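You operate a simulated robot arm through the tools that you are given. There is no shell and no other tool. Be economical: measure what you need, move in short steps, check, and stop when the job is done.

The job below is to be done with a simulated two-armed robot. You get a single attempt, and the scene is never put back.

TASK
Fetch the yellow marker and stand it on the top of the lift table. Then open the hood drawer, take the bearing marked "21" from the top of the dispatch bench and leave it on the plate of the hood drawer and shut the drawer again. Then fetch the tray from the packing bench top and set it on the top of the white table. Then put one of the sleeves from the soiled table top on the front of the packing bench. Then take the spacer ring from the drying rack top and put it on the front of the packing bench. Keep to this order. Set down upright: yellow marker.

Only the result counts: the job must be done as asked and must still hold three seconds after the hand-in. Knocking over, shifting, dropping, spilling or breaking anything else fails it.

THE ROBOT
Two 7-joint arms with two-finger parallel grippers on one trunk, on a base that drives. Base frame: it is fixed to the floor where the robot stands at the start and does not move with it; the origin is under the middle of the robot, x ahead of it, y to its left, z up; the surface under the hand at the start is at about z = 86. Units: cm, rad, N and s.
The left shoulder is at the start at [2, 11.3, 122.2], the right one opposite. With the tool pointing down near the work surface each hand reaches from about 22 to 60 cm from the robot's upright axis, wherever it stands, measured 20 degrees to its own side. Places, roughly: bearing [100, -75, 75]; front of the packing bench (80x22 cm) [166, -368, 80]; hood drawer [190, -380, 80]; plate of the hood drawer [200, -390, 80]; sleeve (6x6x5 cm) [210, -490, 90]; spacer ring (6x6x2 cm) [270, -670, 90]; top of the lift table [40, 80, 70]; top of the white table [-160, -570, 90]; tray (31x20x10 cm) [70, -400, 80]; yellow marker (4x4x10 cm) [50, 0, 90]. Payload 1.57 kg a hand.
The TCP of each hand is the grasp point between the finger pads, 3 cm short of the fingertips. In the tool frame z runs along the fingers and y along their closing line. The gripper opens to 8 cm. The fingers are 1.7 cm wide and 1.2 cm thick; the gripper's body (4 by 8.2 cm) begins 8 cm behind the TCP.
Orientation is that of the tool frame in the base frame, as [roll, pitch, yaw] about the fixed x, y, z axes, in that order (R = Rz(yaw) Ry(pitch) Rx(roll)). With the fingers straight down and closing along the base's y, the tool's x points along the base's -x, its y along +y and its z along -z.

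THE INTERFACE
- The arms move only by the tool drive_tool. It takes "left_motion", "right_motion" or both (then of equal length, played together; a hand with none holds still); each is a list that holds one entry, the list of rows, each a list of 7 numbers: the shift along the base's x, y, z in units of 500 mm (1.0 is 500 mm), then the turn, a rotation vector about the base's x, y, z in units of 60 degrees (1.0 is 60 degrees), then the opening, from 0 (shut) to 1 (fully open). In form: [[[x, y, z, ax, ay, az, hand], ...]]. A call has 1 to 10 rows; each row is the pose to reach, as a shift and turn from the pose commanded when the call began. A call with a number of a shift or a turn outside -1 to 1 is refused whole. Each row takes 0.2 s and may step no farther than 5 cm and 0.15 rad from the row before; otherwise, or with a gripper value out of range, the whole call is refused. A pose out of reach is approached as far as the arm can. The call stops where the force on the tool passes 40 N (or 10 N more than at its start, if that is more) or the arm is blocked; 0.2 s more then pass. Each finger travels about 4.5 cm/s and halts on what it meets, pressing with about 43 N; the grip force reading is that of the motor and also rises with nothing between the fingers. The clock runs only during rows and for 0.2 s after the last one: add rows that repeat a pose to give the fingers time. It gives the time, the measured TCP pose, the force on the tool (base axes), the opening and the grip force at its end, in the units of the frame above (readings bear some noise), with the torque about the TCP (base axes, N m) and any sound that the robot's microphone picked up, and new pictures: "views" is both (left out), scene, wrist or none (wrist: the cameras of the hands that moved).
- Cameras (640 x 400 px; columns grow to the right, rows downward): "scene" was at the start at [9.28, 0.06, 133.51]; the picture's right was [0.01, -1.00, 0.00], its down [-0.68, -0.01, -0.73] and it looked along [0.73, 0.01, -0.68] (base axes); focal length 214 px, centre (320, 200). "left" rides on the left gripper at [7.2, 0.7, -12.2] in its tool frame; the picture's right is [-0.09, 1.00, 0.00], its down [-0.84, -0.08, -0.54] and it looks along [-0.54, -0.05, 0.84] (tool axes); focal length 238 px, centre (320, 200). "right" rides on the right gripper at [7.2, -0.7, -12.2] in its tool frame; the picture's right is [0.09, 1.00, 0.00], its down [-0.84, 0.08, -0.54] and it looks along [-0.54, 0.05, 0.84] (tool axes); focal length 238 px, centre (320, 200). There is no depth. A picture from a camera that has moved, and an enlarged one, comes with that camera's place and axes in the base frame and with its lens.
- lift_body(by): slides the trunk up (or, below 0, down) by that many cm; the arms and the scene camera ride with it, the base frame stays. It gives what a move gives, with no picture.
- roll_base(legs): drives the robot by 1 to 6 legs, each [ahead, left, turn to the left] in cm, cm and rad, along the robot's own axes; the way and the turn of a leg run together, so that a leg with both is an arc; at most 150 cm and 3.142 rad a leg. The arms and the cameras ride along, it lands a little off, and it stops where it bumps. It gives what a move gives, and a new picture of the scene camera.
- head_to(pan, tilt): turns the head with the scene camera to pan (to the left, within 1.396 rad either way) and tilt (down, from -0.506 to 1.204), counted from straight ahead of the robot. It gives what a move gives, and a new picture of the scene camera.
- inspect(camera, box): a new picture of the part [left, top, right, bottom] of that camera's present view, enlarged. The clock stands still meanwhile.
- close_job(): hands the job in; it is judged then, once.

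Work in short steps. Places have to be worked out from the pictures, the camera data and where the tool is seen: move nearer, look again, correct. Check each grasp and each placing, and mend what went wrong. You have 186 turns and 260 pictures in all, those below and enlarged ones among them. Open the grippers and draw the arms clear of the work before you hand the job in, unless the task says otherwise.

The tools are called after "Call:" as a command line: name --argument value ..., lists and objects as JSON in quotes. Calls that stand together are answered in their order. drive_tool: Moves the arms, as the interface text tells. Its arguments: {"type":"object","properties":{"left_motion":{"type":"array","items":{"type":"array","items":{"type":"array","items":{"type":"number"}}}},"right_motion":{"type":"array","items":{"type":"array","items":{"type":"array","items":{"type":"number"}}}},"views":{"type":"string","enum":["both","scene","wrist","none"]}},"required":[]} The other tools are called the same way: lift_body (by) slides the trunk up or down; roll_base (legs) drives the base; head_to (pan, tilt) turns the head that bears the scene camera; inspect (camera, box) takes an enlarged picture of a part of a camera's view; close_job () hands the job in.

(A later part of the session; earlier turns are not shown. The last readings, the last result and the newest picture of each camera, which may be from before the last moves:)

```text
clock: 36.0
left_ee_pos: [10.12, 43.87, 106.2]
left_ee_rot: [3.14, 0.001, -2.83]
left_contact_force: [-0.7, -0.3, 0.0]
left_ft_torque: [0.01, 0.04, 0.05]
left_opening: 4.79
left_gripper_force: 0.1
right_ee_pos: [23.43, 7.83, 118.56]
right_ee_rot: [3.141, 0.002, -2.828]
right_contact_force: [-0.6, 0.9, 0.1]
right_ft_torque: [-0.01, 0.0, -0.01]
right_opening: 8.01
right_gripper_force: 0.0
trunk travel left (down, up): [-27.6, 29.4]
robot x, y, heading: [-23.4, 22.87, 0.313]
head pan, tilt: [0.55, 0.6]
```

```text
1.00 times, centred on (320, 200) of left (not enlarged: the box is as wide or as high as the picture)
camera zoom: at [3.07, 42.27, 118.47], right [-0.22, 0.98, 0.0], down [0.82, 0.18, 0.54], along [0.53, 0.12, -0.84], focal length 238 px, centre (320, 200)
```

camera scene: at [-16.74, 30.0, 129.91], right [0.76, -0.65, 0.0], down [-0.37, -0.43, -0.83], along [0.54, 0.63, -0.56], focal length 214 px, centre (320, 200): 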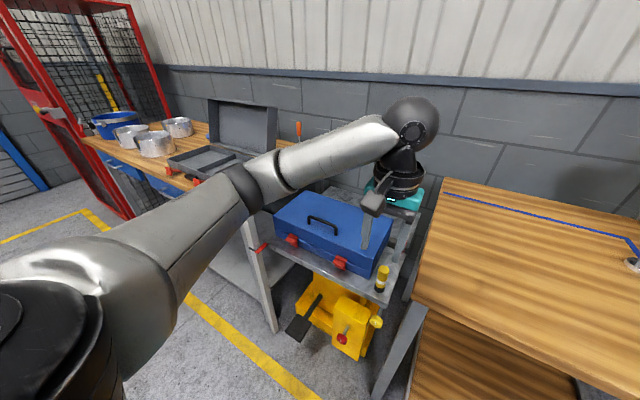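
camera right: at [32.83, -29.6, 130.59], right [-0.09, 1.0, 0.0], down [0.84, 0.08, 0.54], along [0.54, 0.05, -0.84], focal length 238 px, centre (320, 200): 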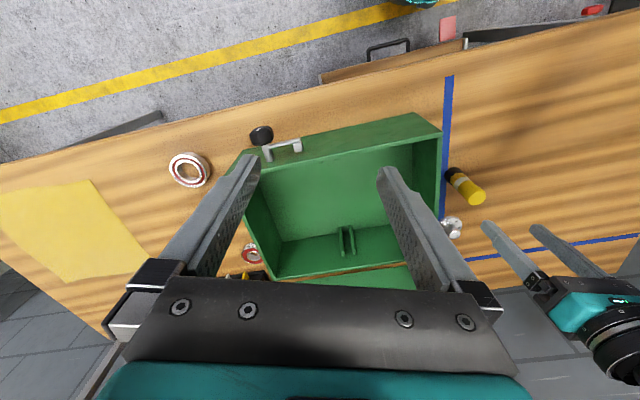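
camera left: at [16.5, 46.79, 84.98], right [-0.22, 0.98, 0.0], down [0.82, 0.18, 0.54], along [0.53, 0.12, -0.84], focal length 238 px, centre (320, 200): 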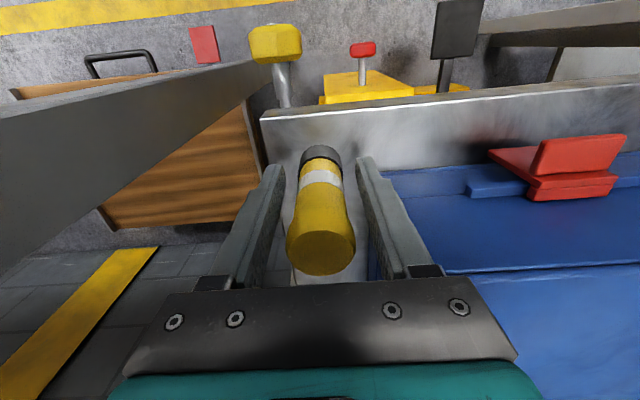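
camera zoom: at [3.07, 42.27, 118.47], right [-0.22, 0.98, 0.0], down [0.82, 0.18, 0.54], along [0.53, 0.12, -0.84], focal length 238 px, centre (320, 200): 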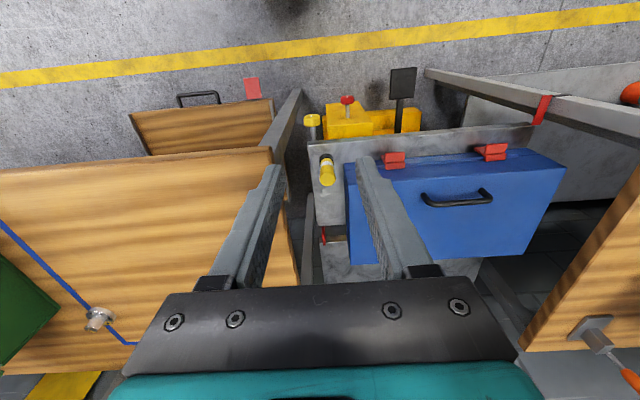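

The marker stands on the lift table. Next the hood drawer: back off into the aisle, turn right and look.

Call:
roll_base --legs '[[-35, 0, 0], [0, 0, -1.6]]'

Call:
head_to --pan 0.0 --tilt 0.2

```text
clock: 42.1
left_ee_pos: [-36.84, -21.69, 106.34]
left_ee_rot: [-3.141, 0.001, 1.859]
left_contact_force: [0.7, -0.3, -0.2]
left_ft_torque: [-0.03, 0.0, 0.02]
left_opening: 4.82
left_gripper_force: 0.1
right_ee_pos: [-73.05, -34.31, 118.49]
right_ee_rot: [3.142, 0.001, 1.859]
right_contact_force: [0.2, -0.3, -0.5]
right_ft_torque: [0.04, 0.01, 0.0]
right_opening: 8.02
right_gripper_force: 0.1
trunk travel left (down, up): [-27.6, 29.4]
robot x, y, heading: [-56.68, 12.17, -1.28]
head pan, tilt: [0.55, 0.6]
camera scene: at [-49.92, 5.35, 134.91], right [-0.67, -0.74, 0.0], down [-0.42, 0.38, -0.83], along [0.61, -0.55, -0.56], focal length 214 px, centre (320, 200)
```

scene: 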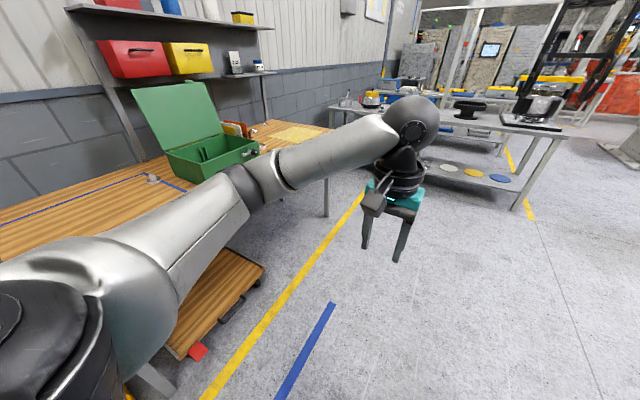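

```text
clock: 43.1
left_ee_pos: [-36.7, -21.72, 106.23]
left_ee_rot: [3.141, 0.0, 1.859]
left_contact_force: [0.1, -1.0, 0.2]
left_ft_torque: [0.0, 0.02, -0.01]
left_opening: 4.77
left_gripper_force: 0.1
right_ee_pos: [-73.15, -34.26, 118.48]
right_ee_rot: [-3.141, 0.0, 1.859]
right_contact_force: [-0.3, 0.1, 0.0]
right_ft_torque: [0.02, -0.01, -0.04]
right_opening: 7.99
right_gripper_force: 0.1
trunk travel left (down, up): [-27.6, 29.4]
robot x, y, heading: [-56.79, 12.25, -1.286]
head pan, tilt: [0.0, 0.201]
camera scene: at [-53.82, 2.33, 138.58], right [-0.96, -0.28, 0.0], down [-0.06, 0.19, -0.98], along [0.28, -0.94, -0.2], focal length 214 px, centre (320, 200)
```

scene: 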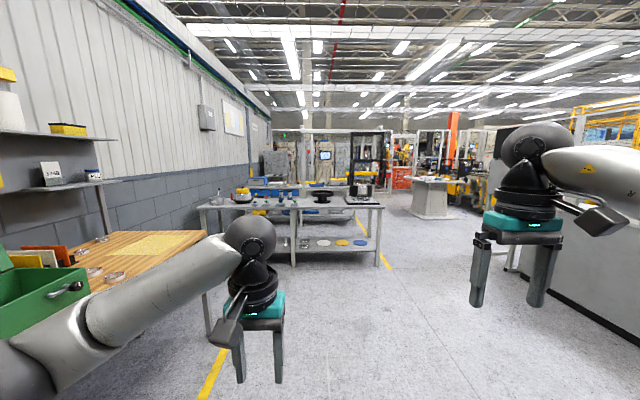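

A grey bench stands in between; the packing bench lies behind it. I go round its right end at x≈-105 and look.

Call:
roll_base --legs '[[114, -78, 0], [90, -30, 0]]'

Call:
head_to --pan 0.6 --tilt 0.3

```text
clock: 54.6
left_ee_pos: [-82.84, -248.36, 106.26]
left_ee_rot: [3.142, 0.0, 1.859]
left_contact_force: [0.3, -0.5, 0.2]
left_ft_torque: [0.0, -0.02, -0.04]
left_opening: 4.82
left_gripper_force: 0.0
right_ee_pos: [-119.14, -260.95, 118.51]
right_ee_rot: [-3.141, -0.002, 1.859]
right_contact_force: [0.4, 0.9, 0.5]
right_ft_torque: [0.04, -0.03, -0.03]
right_opening: 8.01
right_gripper_force: 0.1
trunk travel left (down, up): [-27.6, 29.4]
robot x, y, heading: [-102.61, -214.51, -1.281]
head pan, tilt: [0.0, 0.201]
camera scene: at [-99.91, -224.3, 138.59], right [-0.96, -0.28, 0.0], down [-0.06, 0.19, -0.98], along [0.28, -0.94, -0.2], focal length 214 px, centre (320, 200)
```

scene: 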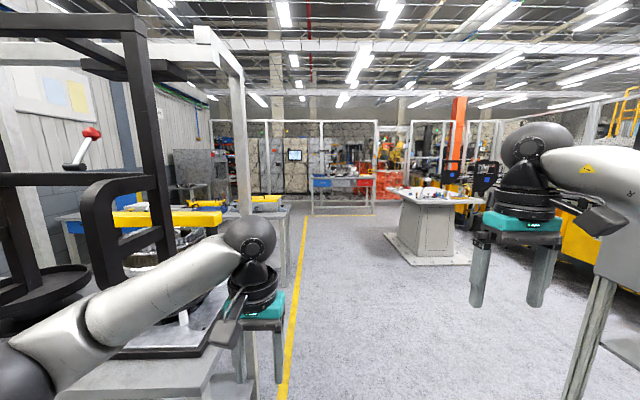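

```text
clock: 55.6
left_ee_pos: [-82.82, -248.34, 106.26]
left_ee_rot: [3.141, 0.002, 1.86]
left_contact_force: [0.6, 0.2, 0.5]
left_ft_torque: [-0.01, 0.01, 0.0]
left_opening: 4.79
left_gripper_force: 0.1
right_ee_pos: [-119.1, -260.84, 118.48]
right_ee_rot: [-3.141, 0.001, 1.858]
right_contact_force: [-0.3, 0.6, 0.4]
right_ft_torque: [-0.02, -0.03, 0.0]
right_opening: 7.97
right_gripper_force: 0.1
trunk travel left (down, up): [-27.6, 29.4]
robot x, y, heading: [-102.76, -214.34, -1.286]
head pan, tilt: [0.6, 0.3]
camera scene: at [-95.32, -221.23, 137.66], right [-0.63, -0.78, 0.0], down [-0.23, 0.19, -0.96], along [0.74, -0.6, -0.3], focal length 214 px, centre (320, 200)
```

scene: 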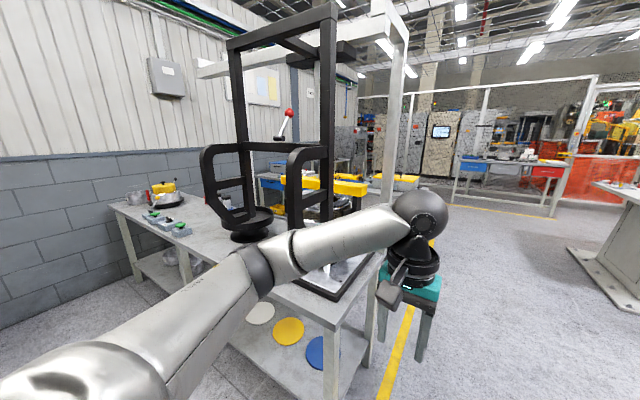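

I go on past the grey bench's end, then look left.

Call:
roll_base --legs '[[115, -12, 0]]'

Call:
head_to --pan 0.9 --tilt 0.35

```text
clock: 61.5
left_ee_pos: [-62.48, -361.64, 106.37]
left_ee_rot: [3.141, 0.0, 1.853]
left_contact_force: [-0.3, 0.8, 0.0]
left_ft_torque: [-0.02, 0.02, -0.02]
left_opening: 4.8
left_gripper_force: 0.1
right_ee_pos: [-98.91, -373.99, 118.45]
right_ee_rot: [3.141, -0.002, 1.851]
right_contact_force: [0.0, -0.1, 0.5]
right_ft_torque: [-0.03, 0.01, -0.01]
right_opening: 7.99
right_gripper_force: 0.0
trunk travel left (down, up): [-27.6, 29.4]
robot x, y, heading: [-82.15, -327.41, -1.293]
head pan, tilt: [0.6, 0.3]
camera scene: at [-74.79, -334.44, 137.66], right [-0.64, -0.77, 0.0], down [-0.23, 0.19, -0.96], along [0.74, -0.61, -0.3], focal length 214 px, centre (320, 200)
```

scene: 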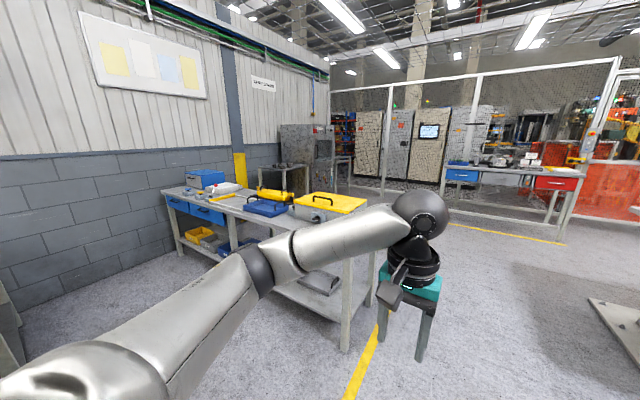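

```text
clock: 62.2
left_ee_pos: [-62.47, -361.64, 106.35]
left_ee_rot: [-3.141, -0.001, 1.853]
left_contact_force: [0.4, 0.0, -0.3]
left_ft_torque: [-0.01, -0.01, -0.01]
left_opening: 4.81
left_gripper_force: 0.1
right_ee_pos: [-98.79, -373.9, 118.59]
right_ee_rot: [-3.141, 0.0, 1.854]
right_contact_force: [0.7, -0.1, -1.0]
right_ft_torque: [-0.05, 0.02, 0.0]
right_opening: 7.98
right_gripper_force: 0.0
trunk travel left (down, up): [-27.6, 29.4]
robot x, y, heading: [-82.35, -327.5, -1.289]
head pan, tilt: [0.901, 0.351]
camera scene: at [-73.39, -332.02, 137.19], right [-0.38, -0.93, 0.0], down [-0.32, 0.13, -0.94], along [0.87, -0.36, -0.34], focal length 214 px, centre (320, 200)
```

scene: 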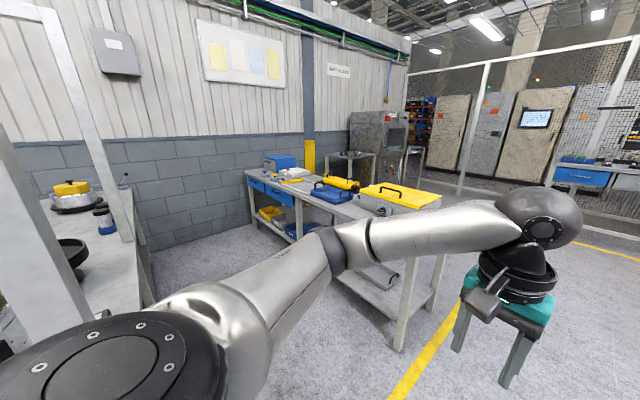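

That blue-drawered bench should be the packing bench. I enter the aisle and sidle left along its front.

Call:
roll_base --legs '[[36, 43, 0.04], [-2, 90, 0]]'

Call:
head_to --pan 0.4 --tilt 0.5

```text
clock: 69.8
left_ee_pos: [75.36, -353.02, 106.26]
left_ee_rot: [3.141, -0.001, 1.883]
left_contact_force: [-0.1, 0.2, -0.3]
left_ft_torque: [0.02, 0.01, 0.0]
left_opening: 4.82
left_gripper_force: 0.1
right_ee_pos: [39.17, -366.3, 118.42]
right_ee_rot: [3.141, 0.001, 1.882]
right_contact_force: [0.3, -0.7, -0.7]
right_ft_torque: [0.0, 0.02, -0.02]
right_opening: 8.01
right_gripper_force: 0.0
trunk travel left (down, up): [-27.6, 29.4]
robot x, y, heading: [54.9, -319.86, -1.254]
head pan, tilt: [0.901, 0.351]
camera scene: at [63.48, -323.74, 137.19], right [-0.35, -0.94, 0.0], down [-0.32, 0.12, -0.94], along [0.88, -0.33, -0.34], focal length 214 px, centre (320, 200)
```

scene: 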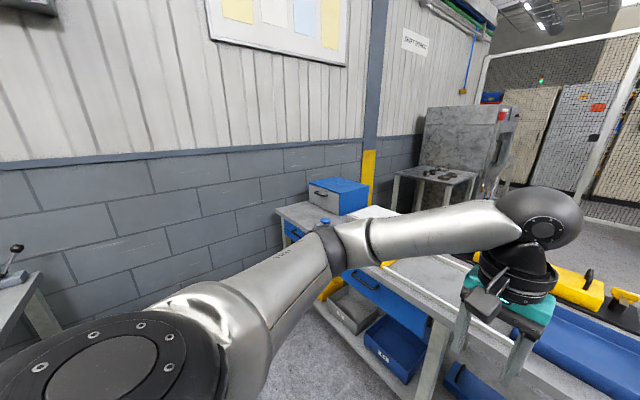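

```text
clock: 70.7
left_ee_pos: [75.29, -353.04, 106.19]
left_ee_rot: [3.141, -0.001, 1.883]
left_contact_force: [-0.4, 0.2, -0.1]
left_ft_torque: [0.0, 0.01, 0.0]
left_opening: 4.81
left_gripper_force: 0.1
right_ee_pos: [39.19, -366.41, 118.51]
right_ee_rot: [-3.141, 0.0, 1.881]
right_contact_force: [-0.5, -0.1, -0.1]
right_ft_torque: [-0.02, 0.0, -0.02]
right_opening: 8.0
right_gripper_force: 0.1
trunk travel left (down, up): [-27.6, 29.4]
robot x, y, heading: [54.46, -319.81, -1.262]
head pan, tilt: [0.4, 0.499]
camera scene: at [60.68, -327.36, 135.82], right [-0.76, -0.65, 0.0], down [-0.31, 0.36, -0.88], along [0.57, -0.66, -0.48], focal length 214 px, centre (320, 200)
```

scene: 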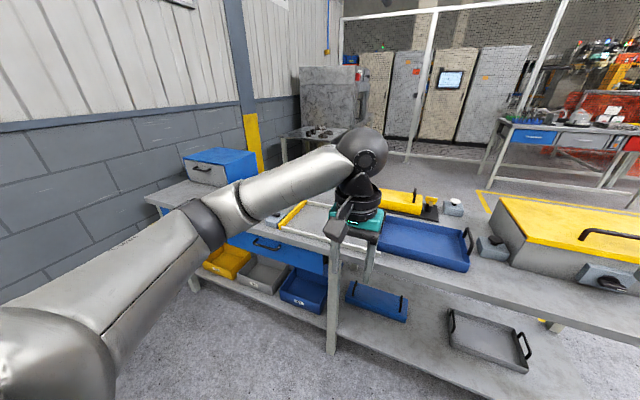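

The blue box at the bench's left end with a grey front and handle is the hood drawer, near (180, -380). I sidle further left.

Call:
roll_base --legs '[[12, 100, 0]]'

Call:
head_to --pan 0.0 --tilt 0.7

```text
clock: 76.0
left_ee_pos: [174.42, -334.13, 106.19]
left_ee_rot: [-3.14, 0.0, 1.876]
left_contact_force: [0.0, 0.2, -0.4]
left_ft_torque: [0.01, 0.02, -0.03]
left_opening: 4.83
left_gripper_force: 0.1
right_ee_pos: [138.36, -347.27, 118.45]
right_ee_rot: [-3.141, 0.0, 1.876]
right_contact_force: [0.3, 0.2, -0.4]
right_ft_torque: [-0.02, 0.01, 0.01]
right_opening: 7.99
right_gripper_force: 0.1
trunk travel left (down, up): [-27.6, 29.4]
robot x, y, heading: [153.76, -300.45, -1.27]
head pan, tilt: [0.4, 0.499]
camera scene: at [159.95, -308.41, 135.82], right [-0.76, -0.65, 0.0], down [-0.31, 0.36, -0.88], along [0.57, -0.67, -0.48], focal length 214 px, centre (320, 200)
```

scene: 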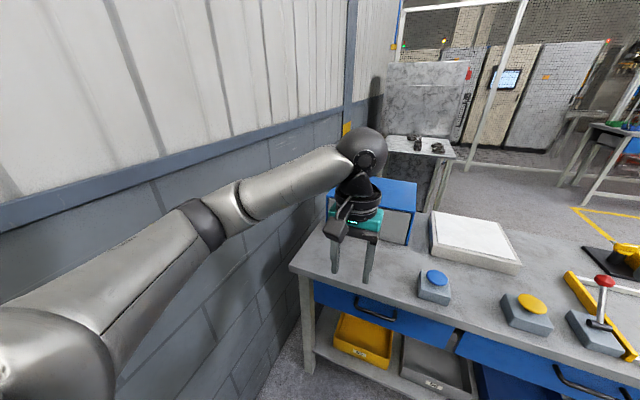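

```text
clock: 76.8
left_ee_pos: [174.49, -334.1, 106.25]
left_ee_rot: [-3.141, -0.001, 1.879]
left_contact_force: [0.8, 1.1, -0.4]
left_ft_torque: [0.02, 0.0, 0.0]
left_opening: 4.84
left_gripper_force: 0.1
right_ee_pos: [138.28, -347.26, 118.48]
right_ee_rot: [-3.14, 0.0, 1.876]
right_contact_force: [-0.1, -0.2, -0.4]
right_ft_torque: [-0.01, -0.01, -0.01]
right_opening: 7.97
right_gripper_force: 0.1
trunk travel left (down, up): [-27.6, 29.4]
robot x, y, heading: [153.8, -300.37, -1.267]
head pan, tilt: [0.0, 0.7]
camera scene: at [156.59, -309.58, 134.05], right [-0.95, -0.3, 0.0], down [-0.19, 0.61, -0.77], along [0.23, -0.73, -0.64], focal length 214 px, centre (320, 200)
```

scene: 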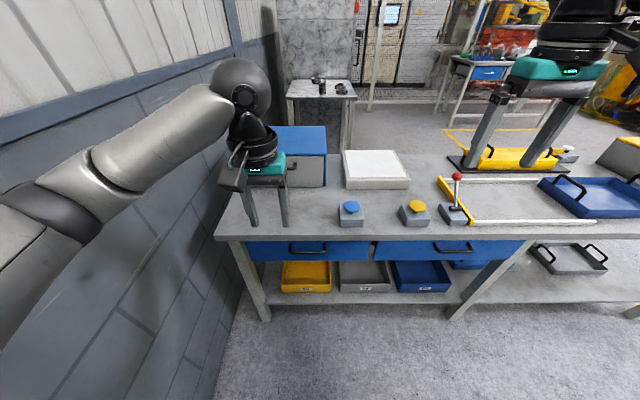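

The left hand hides the hood box's front; I look with the left wrist camera.

Call:
inspect --camera "left" --box '[0, 0, 640, 400]'

Call:
inspect --camera "scene" --box '[220, 110, 500, 270]'

```text
1.00 times, centred on (320, 200) of left (not enlarged: the box is as wide or as high as the picture)
camera zoom: at [172.82, -327.06, 118.48], right [0.98, 0.21, 0.0], down [0.18, -0.82, 0.54], along [0.12, -0.53, -0.84], focal length 238 px, centre (320, 200)
```

zoom: 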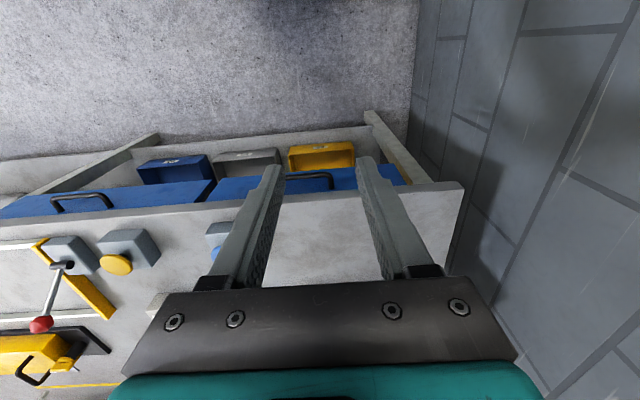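

```text
2.29 times, centred on (360, 190) of scene
camera zoom: at [156.59, -309.58, 134.05], right [-0.95, -0.3, 0.0], down [-0.19, 0.61, -0.77], along [0.23, -0.73, -0.64], focal length 490 px, centre (229, 223)
```

zoom: 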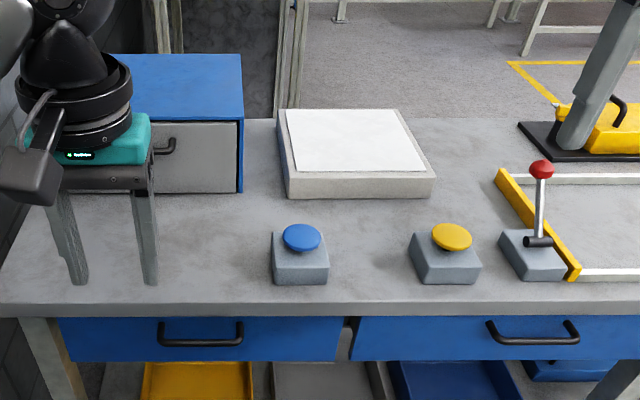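

The hood drawer is the grey front with a black handle in the blue housing, around (186, -369). I raise the left hand out of the line of sight to see the handle.

Call:
drive_tool --left_motion '[[[-0.01, 0.03, 0.08, 0, 0, 0, 0.6], [-0.02, 0.06, 0.16, 0, 0, 0, 0.6], [-0.03, 0.1, 0.24, 0, 0, 0, 0.6], [-0.045, 0.14, 0.32, 0, 0, 0, 0.6], [-0.05, 0.15, 0.4, 0, 0, 0, 1]]]' --views "none"

Call:
inspect --camera "scene" --box '[200, 110, 360, 210]'

```text
clock: 78.0
left_ee_pos: [171.96, -326.56, 126.22]
left_ee_rot: [3.138, 0.001, 1.877]
left_contact_force: [-0.5, 0.1, 0.1]
left_ft_torque: [-0.01, 0.0, 0.0]
left_opening: 8.0
left_gripper_force: 0.0
right_ee_pos: [138.2, -347.23, 118.54]
right_ee_rot: [-3.141, 0.0, 1.878]
right_contact_force: [-0.3, -0.2, 0.6]
right_ft_torque: [-0.04, 0.01, 0.0]
right_opening: 7.99
right_gripper_force: 0.1
trunk travel left (down, up): [-27.6, 29.4]
robot x, y, heading: [153.55, -300.51, -1.265]
head pan, tilt: [0.0, 0.7]
```

```text
4.00 times, centred on (280, 160) of scene
camera zoom: at [156.55, -309.54, 134.05], right [-0.95, -0.3, 0.0], down [-0.19, 0.61, -0.77], along [0.23, -0.73, -0.64], focal length 858 px, centre (480, 360)
```

zoom: 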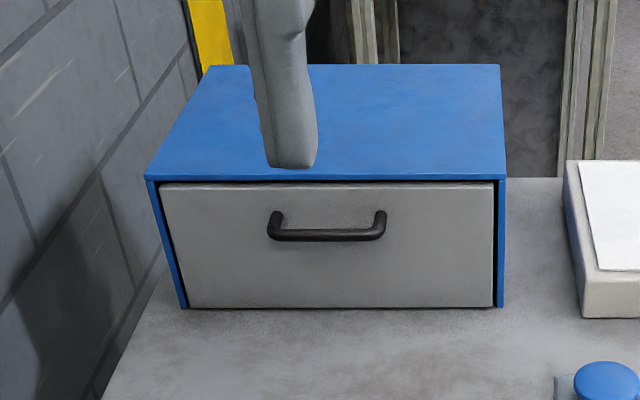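

The bar is at about (187.4, -364.8, 96), 3 cm proud of the face; the hood top is at z≈99.5, so a downward grip with fingers across the bar works. I move 18 cm closer.

Call:
roll_base --legs '[[18, 0, 0]]'

Call:
drive_tool --left_motion '[[[0, 0, 0, 0, 0, 0.14, 1], [0, 0, 0, 0, 0, 0.28, 1], [0, 0, 0, 0, 0, 0.42, 1], [0, 0, 0, 0, 0, 0.56, 1], [0, 0, 0, 0, 0, 0.7, 1], [0, 0, 0, 0, 0, 0.84, 1], [0, 0, 0, 0, 0, 0.98, 1]]]' --views "none"

```text
clock: 79.6
left_ee_pos: [177.45, -343.89, 126.18]
left_ee_rot: [-3.141, -0.001, 1.877]
left_contact_force: [0.4, 0.2, 0.5]
left_ft_torque: [0.03, 0.02, -0.03]
left_opening: 7.99
left_gripper_force: 0.1
right_ee_pos: [143.66, -364.66, 118.51]
right_ee_rot: [-3.141, -0.003, 1.876]
right_contact_force: [0.0, 0.0, 0.3]
right_ft_torque: [0.03, -0.02, -0.02]
right_opening: 8.03
right_gripper_force: 0.0
trunk travel left (down, up): [-27.6, 29.4]
robot x, y, heading: [159.13, -317.7, -1.267]
head pan, tilt: [0.0, 0.7]
camera scene: at [162.03, -326.87, 134.04], right [-0.95, -0.3, 0.0], down [-0.19, 0.61, -0.76], along [0.23, -0.73, -0.64], focal length 214 px, centre (320, 200)
```

scene: 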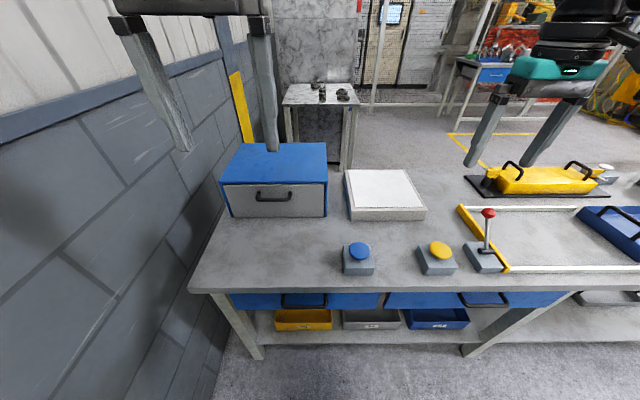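

```text
clock: 81.2
left_ee_pos: [177.44, -343.91, 126.32]
left_ee_rot: [-3.141, 0.0, 2.906]
left_contact_force: [-0.1, -0.4, -0.1]
left_ft_torque: [0.03, -0.02, 0.02]
left_opening: 8.03
left_gripper_force: 0.1
right_ee_pos: [143.77, -364.5, 118.55]
right_ee_rot: [3.141, -0.001, 1.876]
right_contact_force: [-0.1, -0.1, -0.4]
right_ft_torque: [0.01, 0.0, 0.0]
right_opening: 8.01
right_gripper_force: 0.0
trunk travel left (down, up): [-27.6, 29.4]
robot x, y, heading: [159.36, -317.34, -1.263]
head pan, tilt: [0.0, 0.7]
```

Continue the turn and come above the bar at z≈112.

Call:
drive_tool --left_motion '[[[0.03, -0.06, -0.04, 0, 0, 0.074, 1], [0.06, -0.12, -0.08, 0, 0, 0.148, 1], [0.09, -0.18, -0.12, 0, 0, 0.222, 1], [0.12, -0.24, -0.16, 0, 0, 0.296, 1], [0.15, -0.3, -0.2, 0, 0, 0.37, 1], [0.18, -0.36, -0.24, 0, 0, 0.444, 1], [0.205, -0.42, -0.28, 0, 0, 0.517, 1]]]'

Call:
inspect --camera "scene" --box '[200, 130, 360, 230]'

```text
clock: 82.8
left_ee_pos: [187.69, -364.98, 112.18]
left_ee_rot: [3.141, 0.001, -2.839]
left_contact_force: [0.2, -0.4, 0.4]
left_ft_torque: [0.0, 0.01, 0.03]
left_opening: 7.99
left_gripper_force: 0.1
right_ee_pos: [143.55, -364.57, 118.41]
right_ee_rot: [3.141, -0.003, 1.877]
right_contact_force: [0.0, 1.2, 0.5]
right_ft_torque: [0.02, -0.02, 0.01]
right_opening: 7.99
right_gripper_force: 0.0
trunk travel left (down, up): [-27.6, 29.4]
robot x, y, heading: [159.2, -317.82, -1.262]
head pan, tilt: [0.0, 0.7]
camera scene: at [161.97, -326.84, 134.04], right [-0.95, -0.3, 0.0], down [-0.19, 0.61, -0.76], along [0.23, -0.73, -0.64], focal length 214 px, centre (320, 200)
camera left: at [180.65, -366.51, 124.35], right [-0.21, 0.98, 0.0], down [0.82, 0.17, 0.54], along [0.53, 0.12, -0.84], focal length 238 px, centre (320, 200)
```

scene: 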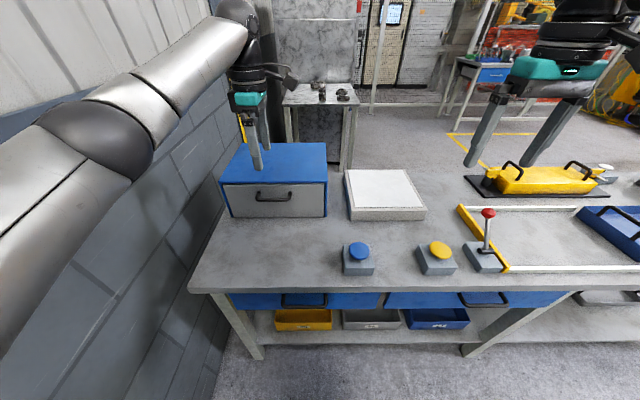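
left: 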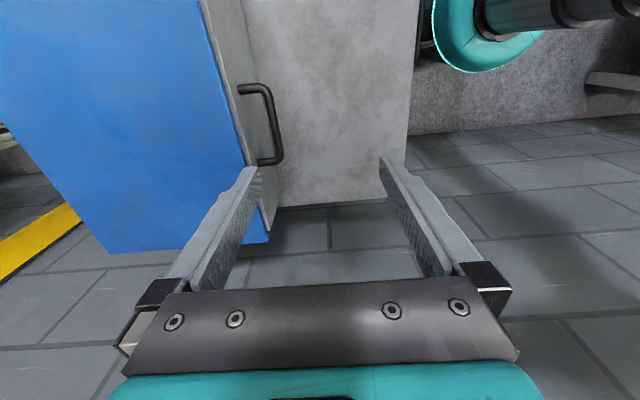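

```text
4.00 times, centred on (280, 180) of scene
camera zoom: at [161.97, -326.84, 134.04], right [-0.95, -0.3, 0.0], down [-0.19, 0.61, -0.76], along [0.23, -0.73, -0.64], focal length 858 px, centre (480, 280)
```

zoom: 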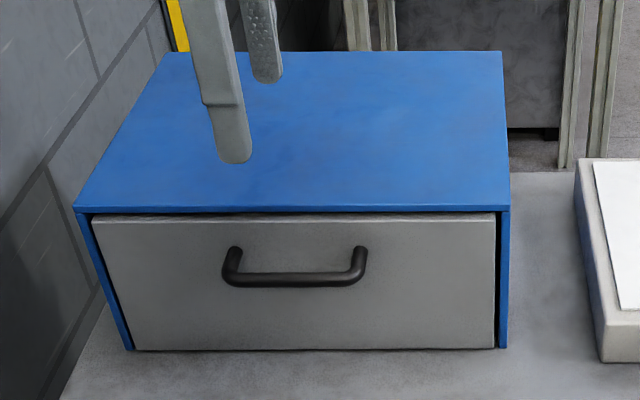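

Triangulating from three views puts the bench top at z≈81 and the bar at about (190.9, -370.9, 91.5). I go above it with fingers opened to only 2.6 cm and check.

Call:
drive_tool --left_motion '[[[0.03, -0.06, -0.04, 0, 0, 0, 0.33], [0.064, -0.118, -0.09, 0, 0, 0, 0.33], [0.064, -0.118, -0.16, 0, 0, 0, 0.33], [0.064, -0.118, -0.2, 0, 0, 0, 0.33], [0.064, -0.118, -0.2, 0, 0, 0, 0.33], [0.064, -0.118, -0.2, 0, 0, 0, 0.33]]]' --views "wrist"

Call:
inspect --camera "scene" --box '[200, 130, 360, 230]'

```text
clock: 84.2
left_ee_pos: [190.77, -368.76, 102.03]
left_ee_rot: [3.139, 0.0, -2.84]
left_contact_force: [0.3, -0.1, -0.1]
left_ft_torque: [0.02, -0.01, 0.01]
left_opening: 2.64
left_gripper_force: 0.1
left hand out of reach, approached as far as the arm can: row 2, 3, 4, 5, 6
right_ee_pos: [143.82, -364.59, 118.54]
right_ee_rot: [3.141, 0.001, 1.875]
right_contact_force: [0.6, -0.2, -0.7]
right_ft_torque: [0.02, 0.02, -0.01]
right_opening: 7.99
right_gripper_force: 0.0
trunk travel left (down, up): [-27.6, 29.4]
robot x, y, heading: [158.99, -317.89, -1.271]
head pan, tilt: [0.0, 0.7]
camera left: at [183.71, -370.25, 114.29], right [-0.21, 0.98, 0.0], down [0.82, 0.17, 0.54], along [0.53, 0.11, -0.84], focal length 238 px, centre (320, 200)
```

left: 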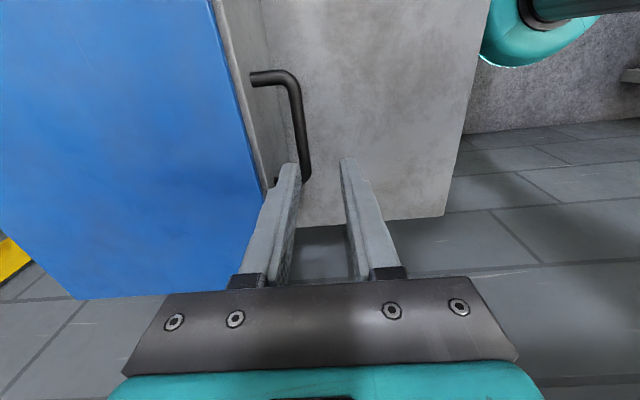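

```text
4.00 times, centred on (280, 180) of scene
camera zoom: at [162.05, -326.78, 134.05], right [-0.95, -0.3, 0.0], down [-0.19, 0.61, -0.76], along [0.23, -0.73, -0.64], focal length 858 px, centre (480, 280)
```

zoom: 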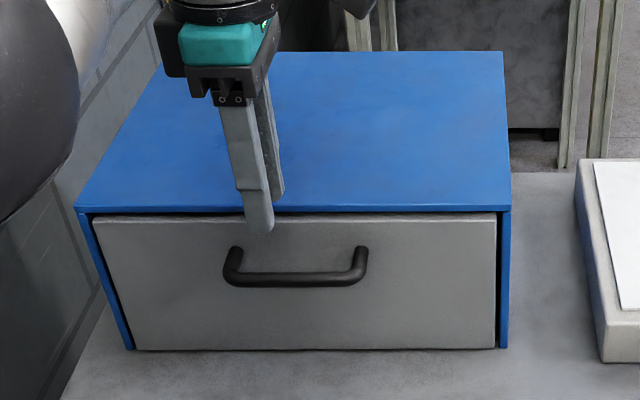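

Reach limit hit. The wrist view confirms the bar at (190.7, -370.8). I drive 8 cm closer.

Call:
roll_base --legs '[[8, 0, 0]]'

Call:
drive_tool --left_motion '[[[0, 0, 0, 0, 0, 0, 0.33]]]' --views "wrist"

```text
clock: 85.2
left_ee_pos: [193.12, -376.4, 102.04]
left_ee_rot: [3.139, 0.0, -2.839]
left_contact_force: [0.3, -0.6, 0.7]
left_ft_torque: [0.06, 0.01, -0.02]
left_opening: 2.64
left_gripper_force: 0.0
right_ee_pos: [145.95, -372.12, 118.46]
right_ee_rot: [-3.141, -0.001, 1.875]
right_contact_force: [-0.3, 0.1, -0.4]
right_ft_torque: [0.04, -0.04, 0.0]
right_opening: 7.98
right_gripper_force: 0.1
trunk travel left (down, up): [-27.6, 29.4]
robot x, y, heading: [161.91, -325.53, -1.267]
head pan, tilt: [0.0, 0.7]
camera scene: at [164.4, -334.48, 134.04], right [-0.95, -0.3, 0.0], down [-0.19, 0.62, -0.76], along [0.23, -0.73, -0.64], focal length 214 px, centre (320, 200)
```

scene: 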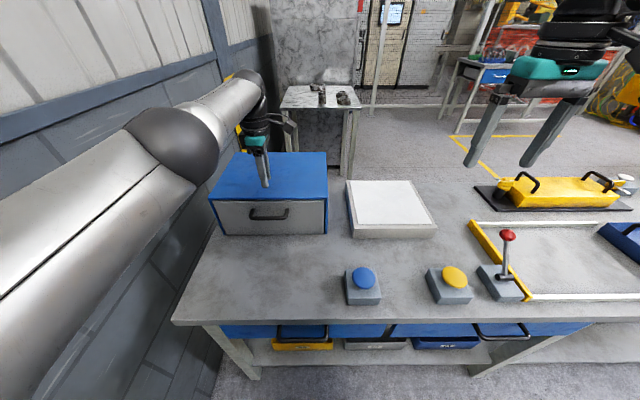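

```text
clock: 85.6
left_ee_pos: [193.06, -376.46, 102.08]
left_ee_rot: [3.141, 0.0, -2.84]
left_contact_force: [0.1, -0.4, -0.4]
left_ft_torque: [0.0, -0.01, 0.03]
left_opening: 2.64
left_gripper_force: 0.1
right_ee_pos: [146.01, -371.95, 118.53]
right_ee_rot: [-3.141, 0.001, 1.874]
right_contact_force: [0.4, -0.3, -0.1]
right_ft_torque: [0.02, 0.03, 0.0]
right_opening: 7.99
right_gripper_force: 0.1
trunk travel left (down, up): [-27.6, 29.4]
robot x, y, heading: [161.41, -325.13, -1.27]
head pan, tilt: [0.0, 0.7]
camera left: at [186.01, -377.88, 114.3], right [-0.21, 0.98, 0.0], down [0.82, 0.17, 0.54], along [0.53, 0.11, -0.84], focal length 238 px, centre (320, 200)
```

left: 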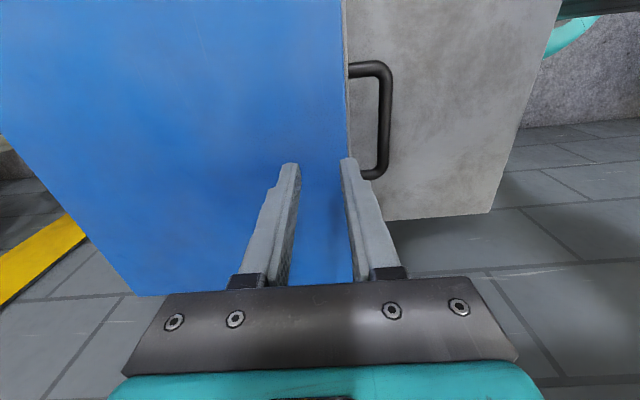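

Shift back over the bar and descend until the tips are just above it.

Call:
drive_tool --left_motion '[[[-0.02, 0.054, 0, 0, 0, 0, 0.33], [-0.044, 0.108, 0, 0, 0, 0, 0.33], [-0.044, 0.108, -0.06, 0, 0, 0, 0.33], [-0.044, 0.108, -0.11, 0, 0, 0, 0.33], [-0.044, 0.108, -0.11, 0, 0, 0, 0.33]]]' --views "wrist"

Call:
inspect --camera "scene" --box '[190, 150, 350, 250]'

```text
clock: 86.6
left_ee_pos: [192.41, -376.56, 98.79]
left_ee_rot: [-3.129, 0.005, -2.842]
left_contact_force: [-0.2, 6.0, 12.4]
left_ft_torque: [0.43, 0.23, -0.08]
left_opening: 3.17
left_gripper_force: 3.8
left hand out of reach, approached as far as the arm can: row 1, 2, 3, 4
right_ee_pos: [146.03, -372.18, 118.42]
right_ee_rot: [3.14, -0.002, 1.876]
right_contact_force: [-0.9, -0.8, -0.2]
right_ft_torque: [0.09, 0.02, -0.01]
right_opening: 8.0
right_gripper_force: 0.0
trunk travel left (down, up): [-27.6, 29.4]
robot x, y, heading: [161.32, -325.2, -1.266]
head pan, tilt: [0.0, 0.7]
stopped in row 4 (left hand): the force on the tool passed its limit at 61 N (the readings are from after the stop); the commanded pose is now the measured one
camera left: at [185.3, -377.92, 111.01], right [-0.21, 0.98, -0.01], down [0.82, 0.18, 0.55], along [0.54, 0.1, -0.84], focal length 238 px, centre (320, 200)
```

left: 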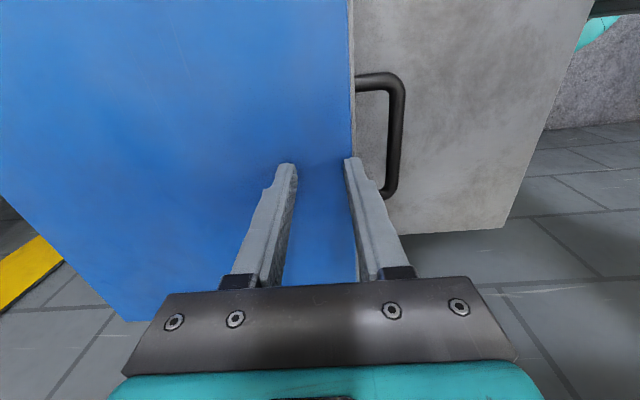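

```text
4.00 times, centred on (270, 200) of scene
camera zoom: at [164.37, -334.38, 134.05], right [-0.95, -0.3, 0.0], down [-0.19, 0.61, -0.76], along [0.23, -0.73, -0.64], focal length 858 px, centre (520, 200)
```

zoom: 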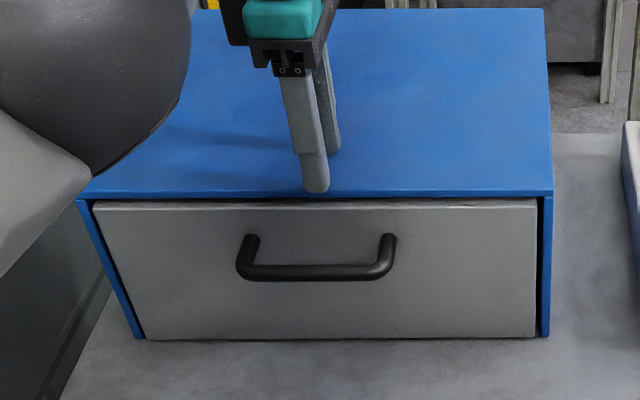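

The fingertips pressed on the hood top because this wrist orientation can't make the move. I lift off, go back and turn the wrist the other way.

Call:
drive_tool --left_motion '[[[0, 0, 0.08, 0, 0, 0, 0.33], [0, 0, 0.16, 0, 0, 0, 0.33], [0, 0, 0.24, 0, 0, 0, 0.33], [-0.03, 0.06, 0.3, 0, 0, -0.14, 0.33], [-0.06, 0.13, 0.34, 0, 0, -0.28, 0.33], [-0.09, 0.2, 0.36, 0, 0, -0.42, 0.33], [-0.12, 0.27, 0.36, 0, 0, -0.56, 0.33], [-0.15, 0.34, 0.36, 0, 0, -0.7, 0.33], [-0.18, 0.41, 0.36, 0, 0, -0.84, 0.33], [-0.18, 0.41, 0.36, 0, 0, -0.98, 0.33]]]' --views "scene"

```text
clock: 88.8
left_ee_pos: [185.85, -374.8, 119.33]
left_ee_rot: [-3.129, 0.001, 2.414]
left_contact_force: [0.3, 0.6, -0.3]
left_ft_torque: [0.0, 0.04, 0.0]
left_opening: 2.64
left_gripper_force: 0.0
left hand out of reach, approached as far as the arm can: row 3, 4, 5, 6, 7, 8, 9, 10
right_ee_pos: [146.15, -372.1, 118.45]
right_ee_rot: [3.141, -0.002, 1.875]
right_contact_force: [0.0, -0.2, 0.5]
right_ft_torque: [0.01, 0.01, 0.02]
right_opening: 8.0
right_gripper_force: 0.1
trunk travel left (down, up): [-27.6, 29.4]
robot x, y, heading: [161.55, -325.36, -1.264]
head pan, tilt: [0.0, 0.7]
camera scene: at [164.45, -334.43, 134.04], right [-0.95, -0.3, 0.0], down [-0.19, 0.61, -0.76], along [0.23, -0.73, -0.64], focal length 214 px, centre (320, 200)
```

scene: 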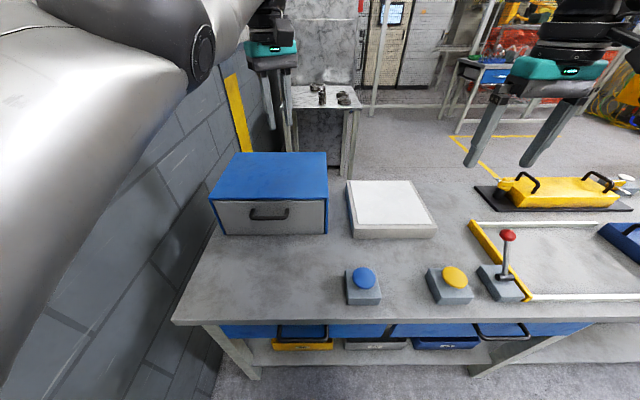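

Call:
drive_tool --left_motion '[[[0, 0.0, 0.0, 0, 0, 0, 0.33], [0, 0, 0, 0, 0, 0, 0.33]]]' --views "none"

Call:
head_to --pan 0.7 --tilt 0.4

```text
clock: 89.4
left_ee_pos: [185.76, -374.76, 119.37]
left_ee_rot: [-3.131, 0.005, 2.417]
left_contact_force: [-0.7, -0.4, -0.3]
left_ft_torque: [0.01, 0.0, 0.0]
left_opening: 2.62
left_gripper_force: 0.0
right_ee_pos: [145.86, -372.06, 118.51]
right_ee_rot: [3.141, 0.0, 1.872]
right_contact_force: [-0.5, 0.5, 0.0]
right_ft_torque: [0.02, 0.01, 0.02]
right_opening: 8.01
right_gripper_force: 0.0
trunk travel left (down, up): [-27.6, 29.4]
robot x, y, heading: [161.57, -325.11, -1.272]
head pan, tilt: [0.0, 0.7]
```

```text
clock: 90.5
left_ee_pos: [185.81, -374.8, 119.27]
left_ee_rot: [-3.13, 0.003, 2.415]
left_contact_force: [1.0, -0.5, 0.4]
left_ft_torque: [-0.01, 0.02, 0.04]
left_opening: 2.62
left_gripper_force: 0.1
right_ee_pos: [146.03, -372.08, 118.5]
right_ee_rot: [-3.141, 0.0, 1.873]
right_contact_force: [0.0, -0.1, 0.3]
right_ft_torque: [0.0, 0.0, 0.01]
right_opening: 8.0
right_gripper_force: 0.2
trunk travel left (down, up): [-27.6, 29.4]
robot x, y, heading: [161.47, -325.69, -1.265]
head pan, tilt: [0.7, 0.4]
camera scene: at [169.65, -331.25, 136.73], right [-0.54, -0.84, 0.0], down [-0.33, 0.21, -0.92], along [0.78, -0.49, -0.39], focal length 214 px, centre (320, 200)
```

scene: 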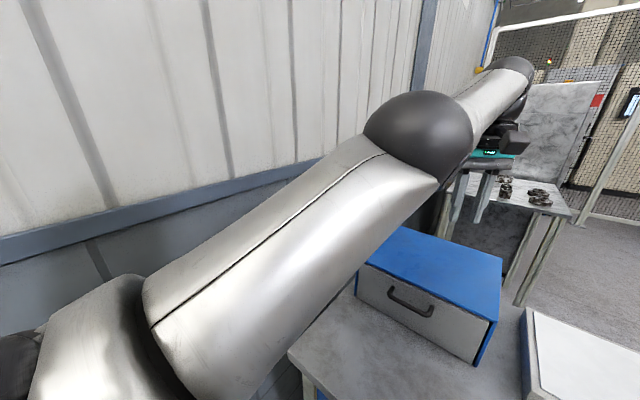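

I pull the hand back toward the robot and turn it to the neutral yaw.

Call:
drive_tool --left_motion '[[[-0.01, 0.04, 0.02, 0, 0, -0.1, 0.33], [-0.02, 0.09, 0.05, 0, 0, -0.2, 0.33], [-0.04, 0.15, 0.08, 0, 0, -0.3, 0.33], [-0.06, 0.21, 0.1, 0, 0, -0.4, 0.33], [-0.08, 0.27, 0.12, 0, 0, -0.5, 0.33], [-0.1, 0.34, 0.14, 0, 0, -0.52, 0.33], [-0.12, 0.41, 0.14, 0, 0, -0.52, 0.33]]]' --views "none"

```text
clock: 92.3
left_ee_pos: [167.63, -370.64, 127.75]
left_ee_rot: [-2.886, -0.072, 1.721]
left_contact_force: [-0.3, 0.0, 0.0]
left_ft_torque: [-0.01, 0.04, 0.0]
left_opening: 2.65
left_gripper_force: 0.1
left hand out of reach, approached as far as the arm can: row 1, 2, 3, 4, 5, 6, 7
right_ee_pos: [145.98, -372.1, 118.59]
right_ee_rot: [3.14, 0.001, 1.873]
right_contact_force: [0.5, 0.0, -0.6]
right_ft_torque: [0.0, 0.01, -0.01]
right_opening: 7.98
right_gripper_force: 0.1
trunk travel left (down, up): [-27.6, 29.4]
robot x, y, heading: [161.43, -325.29, -1.269]
head pan, tilt: [0.7, 0.4]
stopped in row 7 (left hand): the arm was blocked; the commanded pose is now the measured one
```

The elbow is likely cramped by the wall. I back off and move right away from the wall before rearranging the arm.

Call:
roll_base --legs '[[-20, -18, 0]]'

Call:
drive_tool --left_motion '[[[0, 0.02, 0, 0, 0, 0, 0.33], [0, 0.08, 0, 0, 0, 0, 0.33], [-0.01, 0.14, 0, 0, 0, 0, 0.33], [-0.02, 0.2, 0, 0, 0, 0, 0.33]]]' --views "scene"

```text
clock: 94.2
left_ee_pos: [144.51, -356.99, 127.67]
left_ee_rot: [-2.889, -0.071, 1.722]
left_contact_force: [-1.1, -0.1, 0.1]
left_ft_torque: [-0.04, -0.01, 0.01]
left_opening: 2.62
left_gripper_force: 0.1
right_ee_pos: [122.87, -358.4, 118.53]
right_ee_rot: [-3.142, 0.001, 1.876]
right_contact_force: [-0.1, -0.4, 0.0]
right_ft_torque: [-0.03, -0.01, -0.02]
right_opening: 8.0
right_gripper_force: 0.0
trunk travel left (down, up): [-27.6, 29.4]
robot x, y, heading: [138.46, -311.55, -1.261]
head pan, tilt: [0.7, 0.4]
camera scene: at [146.45, -317.56, 136.74], right [-0.54, -0.84, 0.0], down [-0.33, 0.21, -0.92], along [0.78, -0.49, -0.39], focal length 214 px, centre (320, 200)
```

scene: 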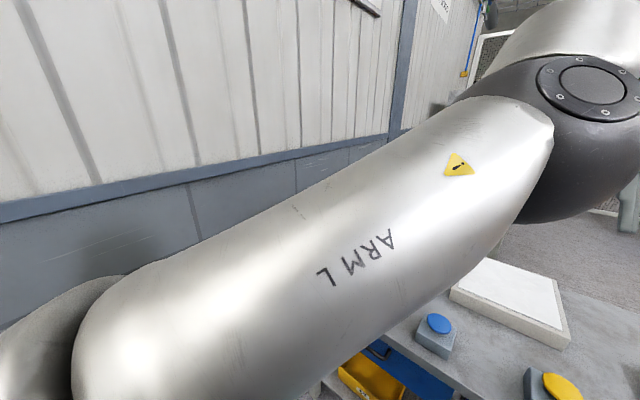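

```text
clock: 95.2
left_ee_pos: [143.95, -346.93, 127.72]
left_ee_rot: [-2.886, -0.068, 1.725]
left_contact_force: [0.5, -0.5, -0.1]
left_ft_torque: [0.0, 0.03, 0.03]
left_opening: 2.62
left_gripper_force: 0.1
left hand out of reach, approached as far as the arm can: row 1
right_ee_pos: [123.16, -358.34, 118.53]
right_ee_rot: [-3.141, 0.0, 1.879]
right_contact_force: [1.4, 0.3, 0.5]
right_ft_torque: [0.0, 0.06, -0.03]
right_opening: 8.02
right_gripper_force: 0.1
trunk travel left (down, up): [-27.6, 29.4]
robot x, y, heading: [138.52, -311.64, -1.264]
head pan, tilt: [0.7, 0.4]
camera scene: at [146.74, -317.52, 136.72], right [-0.53, -0.84, 0.0], down [-0.33, 0.21, -0.92], along [0.78, -0.49, -0.39], focal length 214 px, centre (320, 200)
```

scene: 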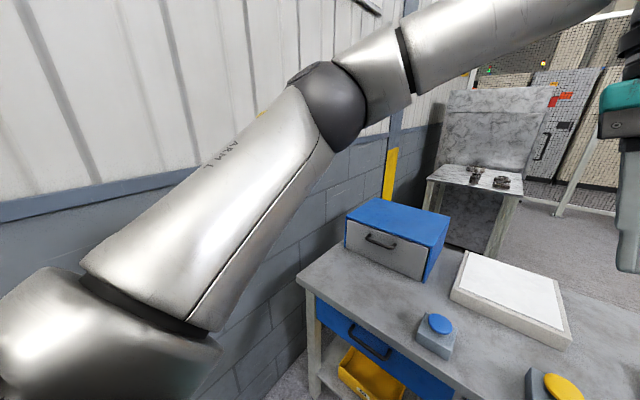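

Free now. I level the tool again, and then turn it the other way (clockwise).

Call:
drive_tool --left_motion '[[[0.05, 0.01, 0, -0.012, -0.125, 0, 0.33], [0.1, 0.03, 0, -0.025, -0.251, 0, 0.33], [0.19, 0.06, 0, -0.025, -0.251, 0, 0.33], [0.19, 0.06, 0, -0.025, -0.251, 0, 0.33]]]' --views "none"

Call:
drive_tool --left_motion '[[[0, 0, 0, 0, 0, -0.135, 0.33], [0, 0, 0, 0, 0, -0.27, 0.33], [0, 0, 0, 0, 0, -0.405, 0.33], [0, 0, 0, 0, 0, -0.54, 0.33], [0, 0, 0, 0, 0, -0.675, 0.33], [0, 0, 0, 0, 0, -0.81, 0.33], [0, 0, 0, 0, 0, -0.945, 0.33], [0, 0, 0, 0, 0, -1.0, 0.33]]]' --views "none"

Call:
head_to --pan 0.35 --tilt 0.6

```text
clock: 96.2
left_ee_pos: [153.05, -344.2, 127.54]
left_ee_rot: [3.137, -0.005, 1.733]
left_contact_force: [-0.2, -0.6, 0.7]
left_ft_torque: [0.02, 0.05, 0.03]
left_opening: 2.64
left_gripper_force: 0.2
right_ee_pos: [122.86, -358.53, 118.51]
right_ee_rot: [3.14, 0.0, 1.878]
right_contact_force: [-0.8, -0.2, 0.9]
right_ft_torque: [0.02, 0.0, 0.01]
right_opening: 7.98
right_gripper_force: 0.1
trunk travel left (down, up): [-27.6, 29.4]
robot x, y, heading: [138.63, -311.69, -1.27]
head pan, tilt: [0.7, 0.4]
```

```text
clock: 98.0
left_ee_pos: [153.06, -344.09, 127.71]
left_ee_rot: [3.139, -0.004, 0.682]
left_contact_force: [-0.5, -0.5, -0.4]
left_ft_torque: [0.02, -0.03, -0.02]
left_opening: 2.65
left_gripper_force: 0.1
right_ee_pos: [122.85, -358.42, 118.47]
right_ee_rot: [-3.14, -0.001, 1.877]
right_contact_force: [0.3, -0.1, 0.1]
right_ft_torque: [0.0, -0.01, -0.01]
right_opening: 7.99
right_gripper_force: 0.1
trunk travel left (down, up): [-27.6, 29.4]
robot x, y, heading: [138.47, -311.75, -1.258]
head pan, tilt: [0.7, 0.4]
```

```text
clock: 98.8
left_ee_pos: [153.11, -343.95, 127.62]
left_ee_rot: [3.14, -0.006, 0.687]
left_contact_force: [-0.7, 0.3, -0.5]
left_ft_torque: [-0.02, -0.02, -0.02]
left_opening: 2.63
left_gripper_force: 0.0
right_ee_pos: [122.87, -358.42, 118.59]
right_ee_rot: [3.141, -0.001, 1.877]
right_contact_force: [1.6, 0.1, 0.7]
right_ft_torque: [-0.03, 0.0, -0.02]
right_opening: 7.98
right_gripper_force: 0.1
trunk travel left (down, up): [-27.6, 29.4]
robot x, y, heading: [138.27, -311.62, -1.266]
head pan, tilt: [0.351, 0.6]
camera scene: at [144.1, -319.63, 134.91], right [-0.79, -0.61, 0.0], down [-0.35, 0.45, -0.83], along [0.5, -0.65, -0.56], focal length 214 px, centre (320, 200)
```

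scene: 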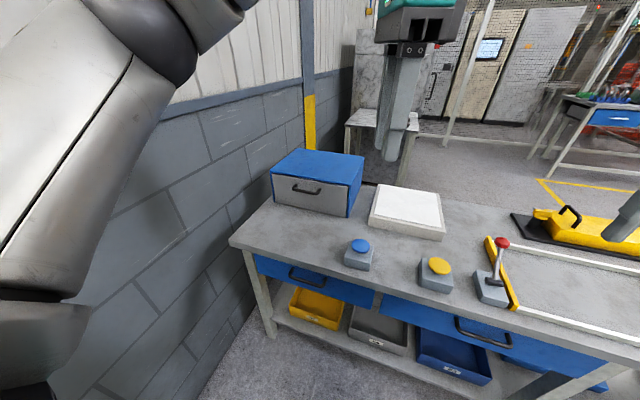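

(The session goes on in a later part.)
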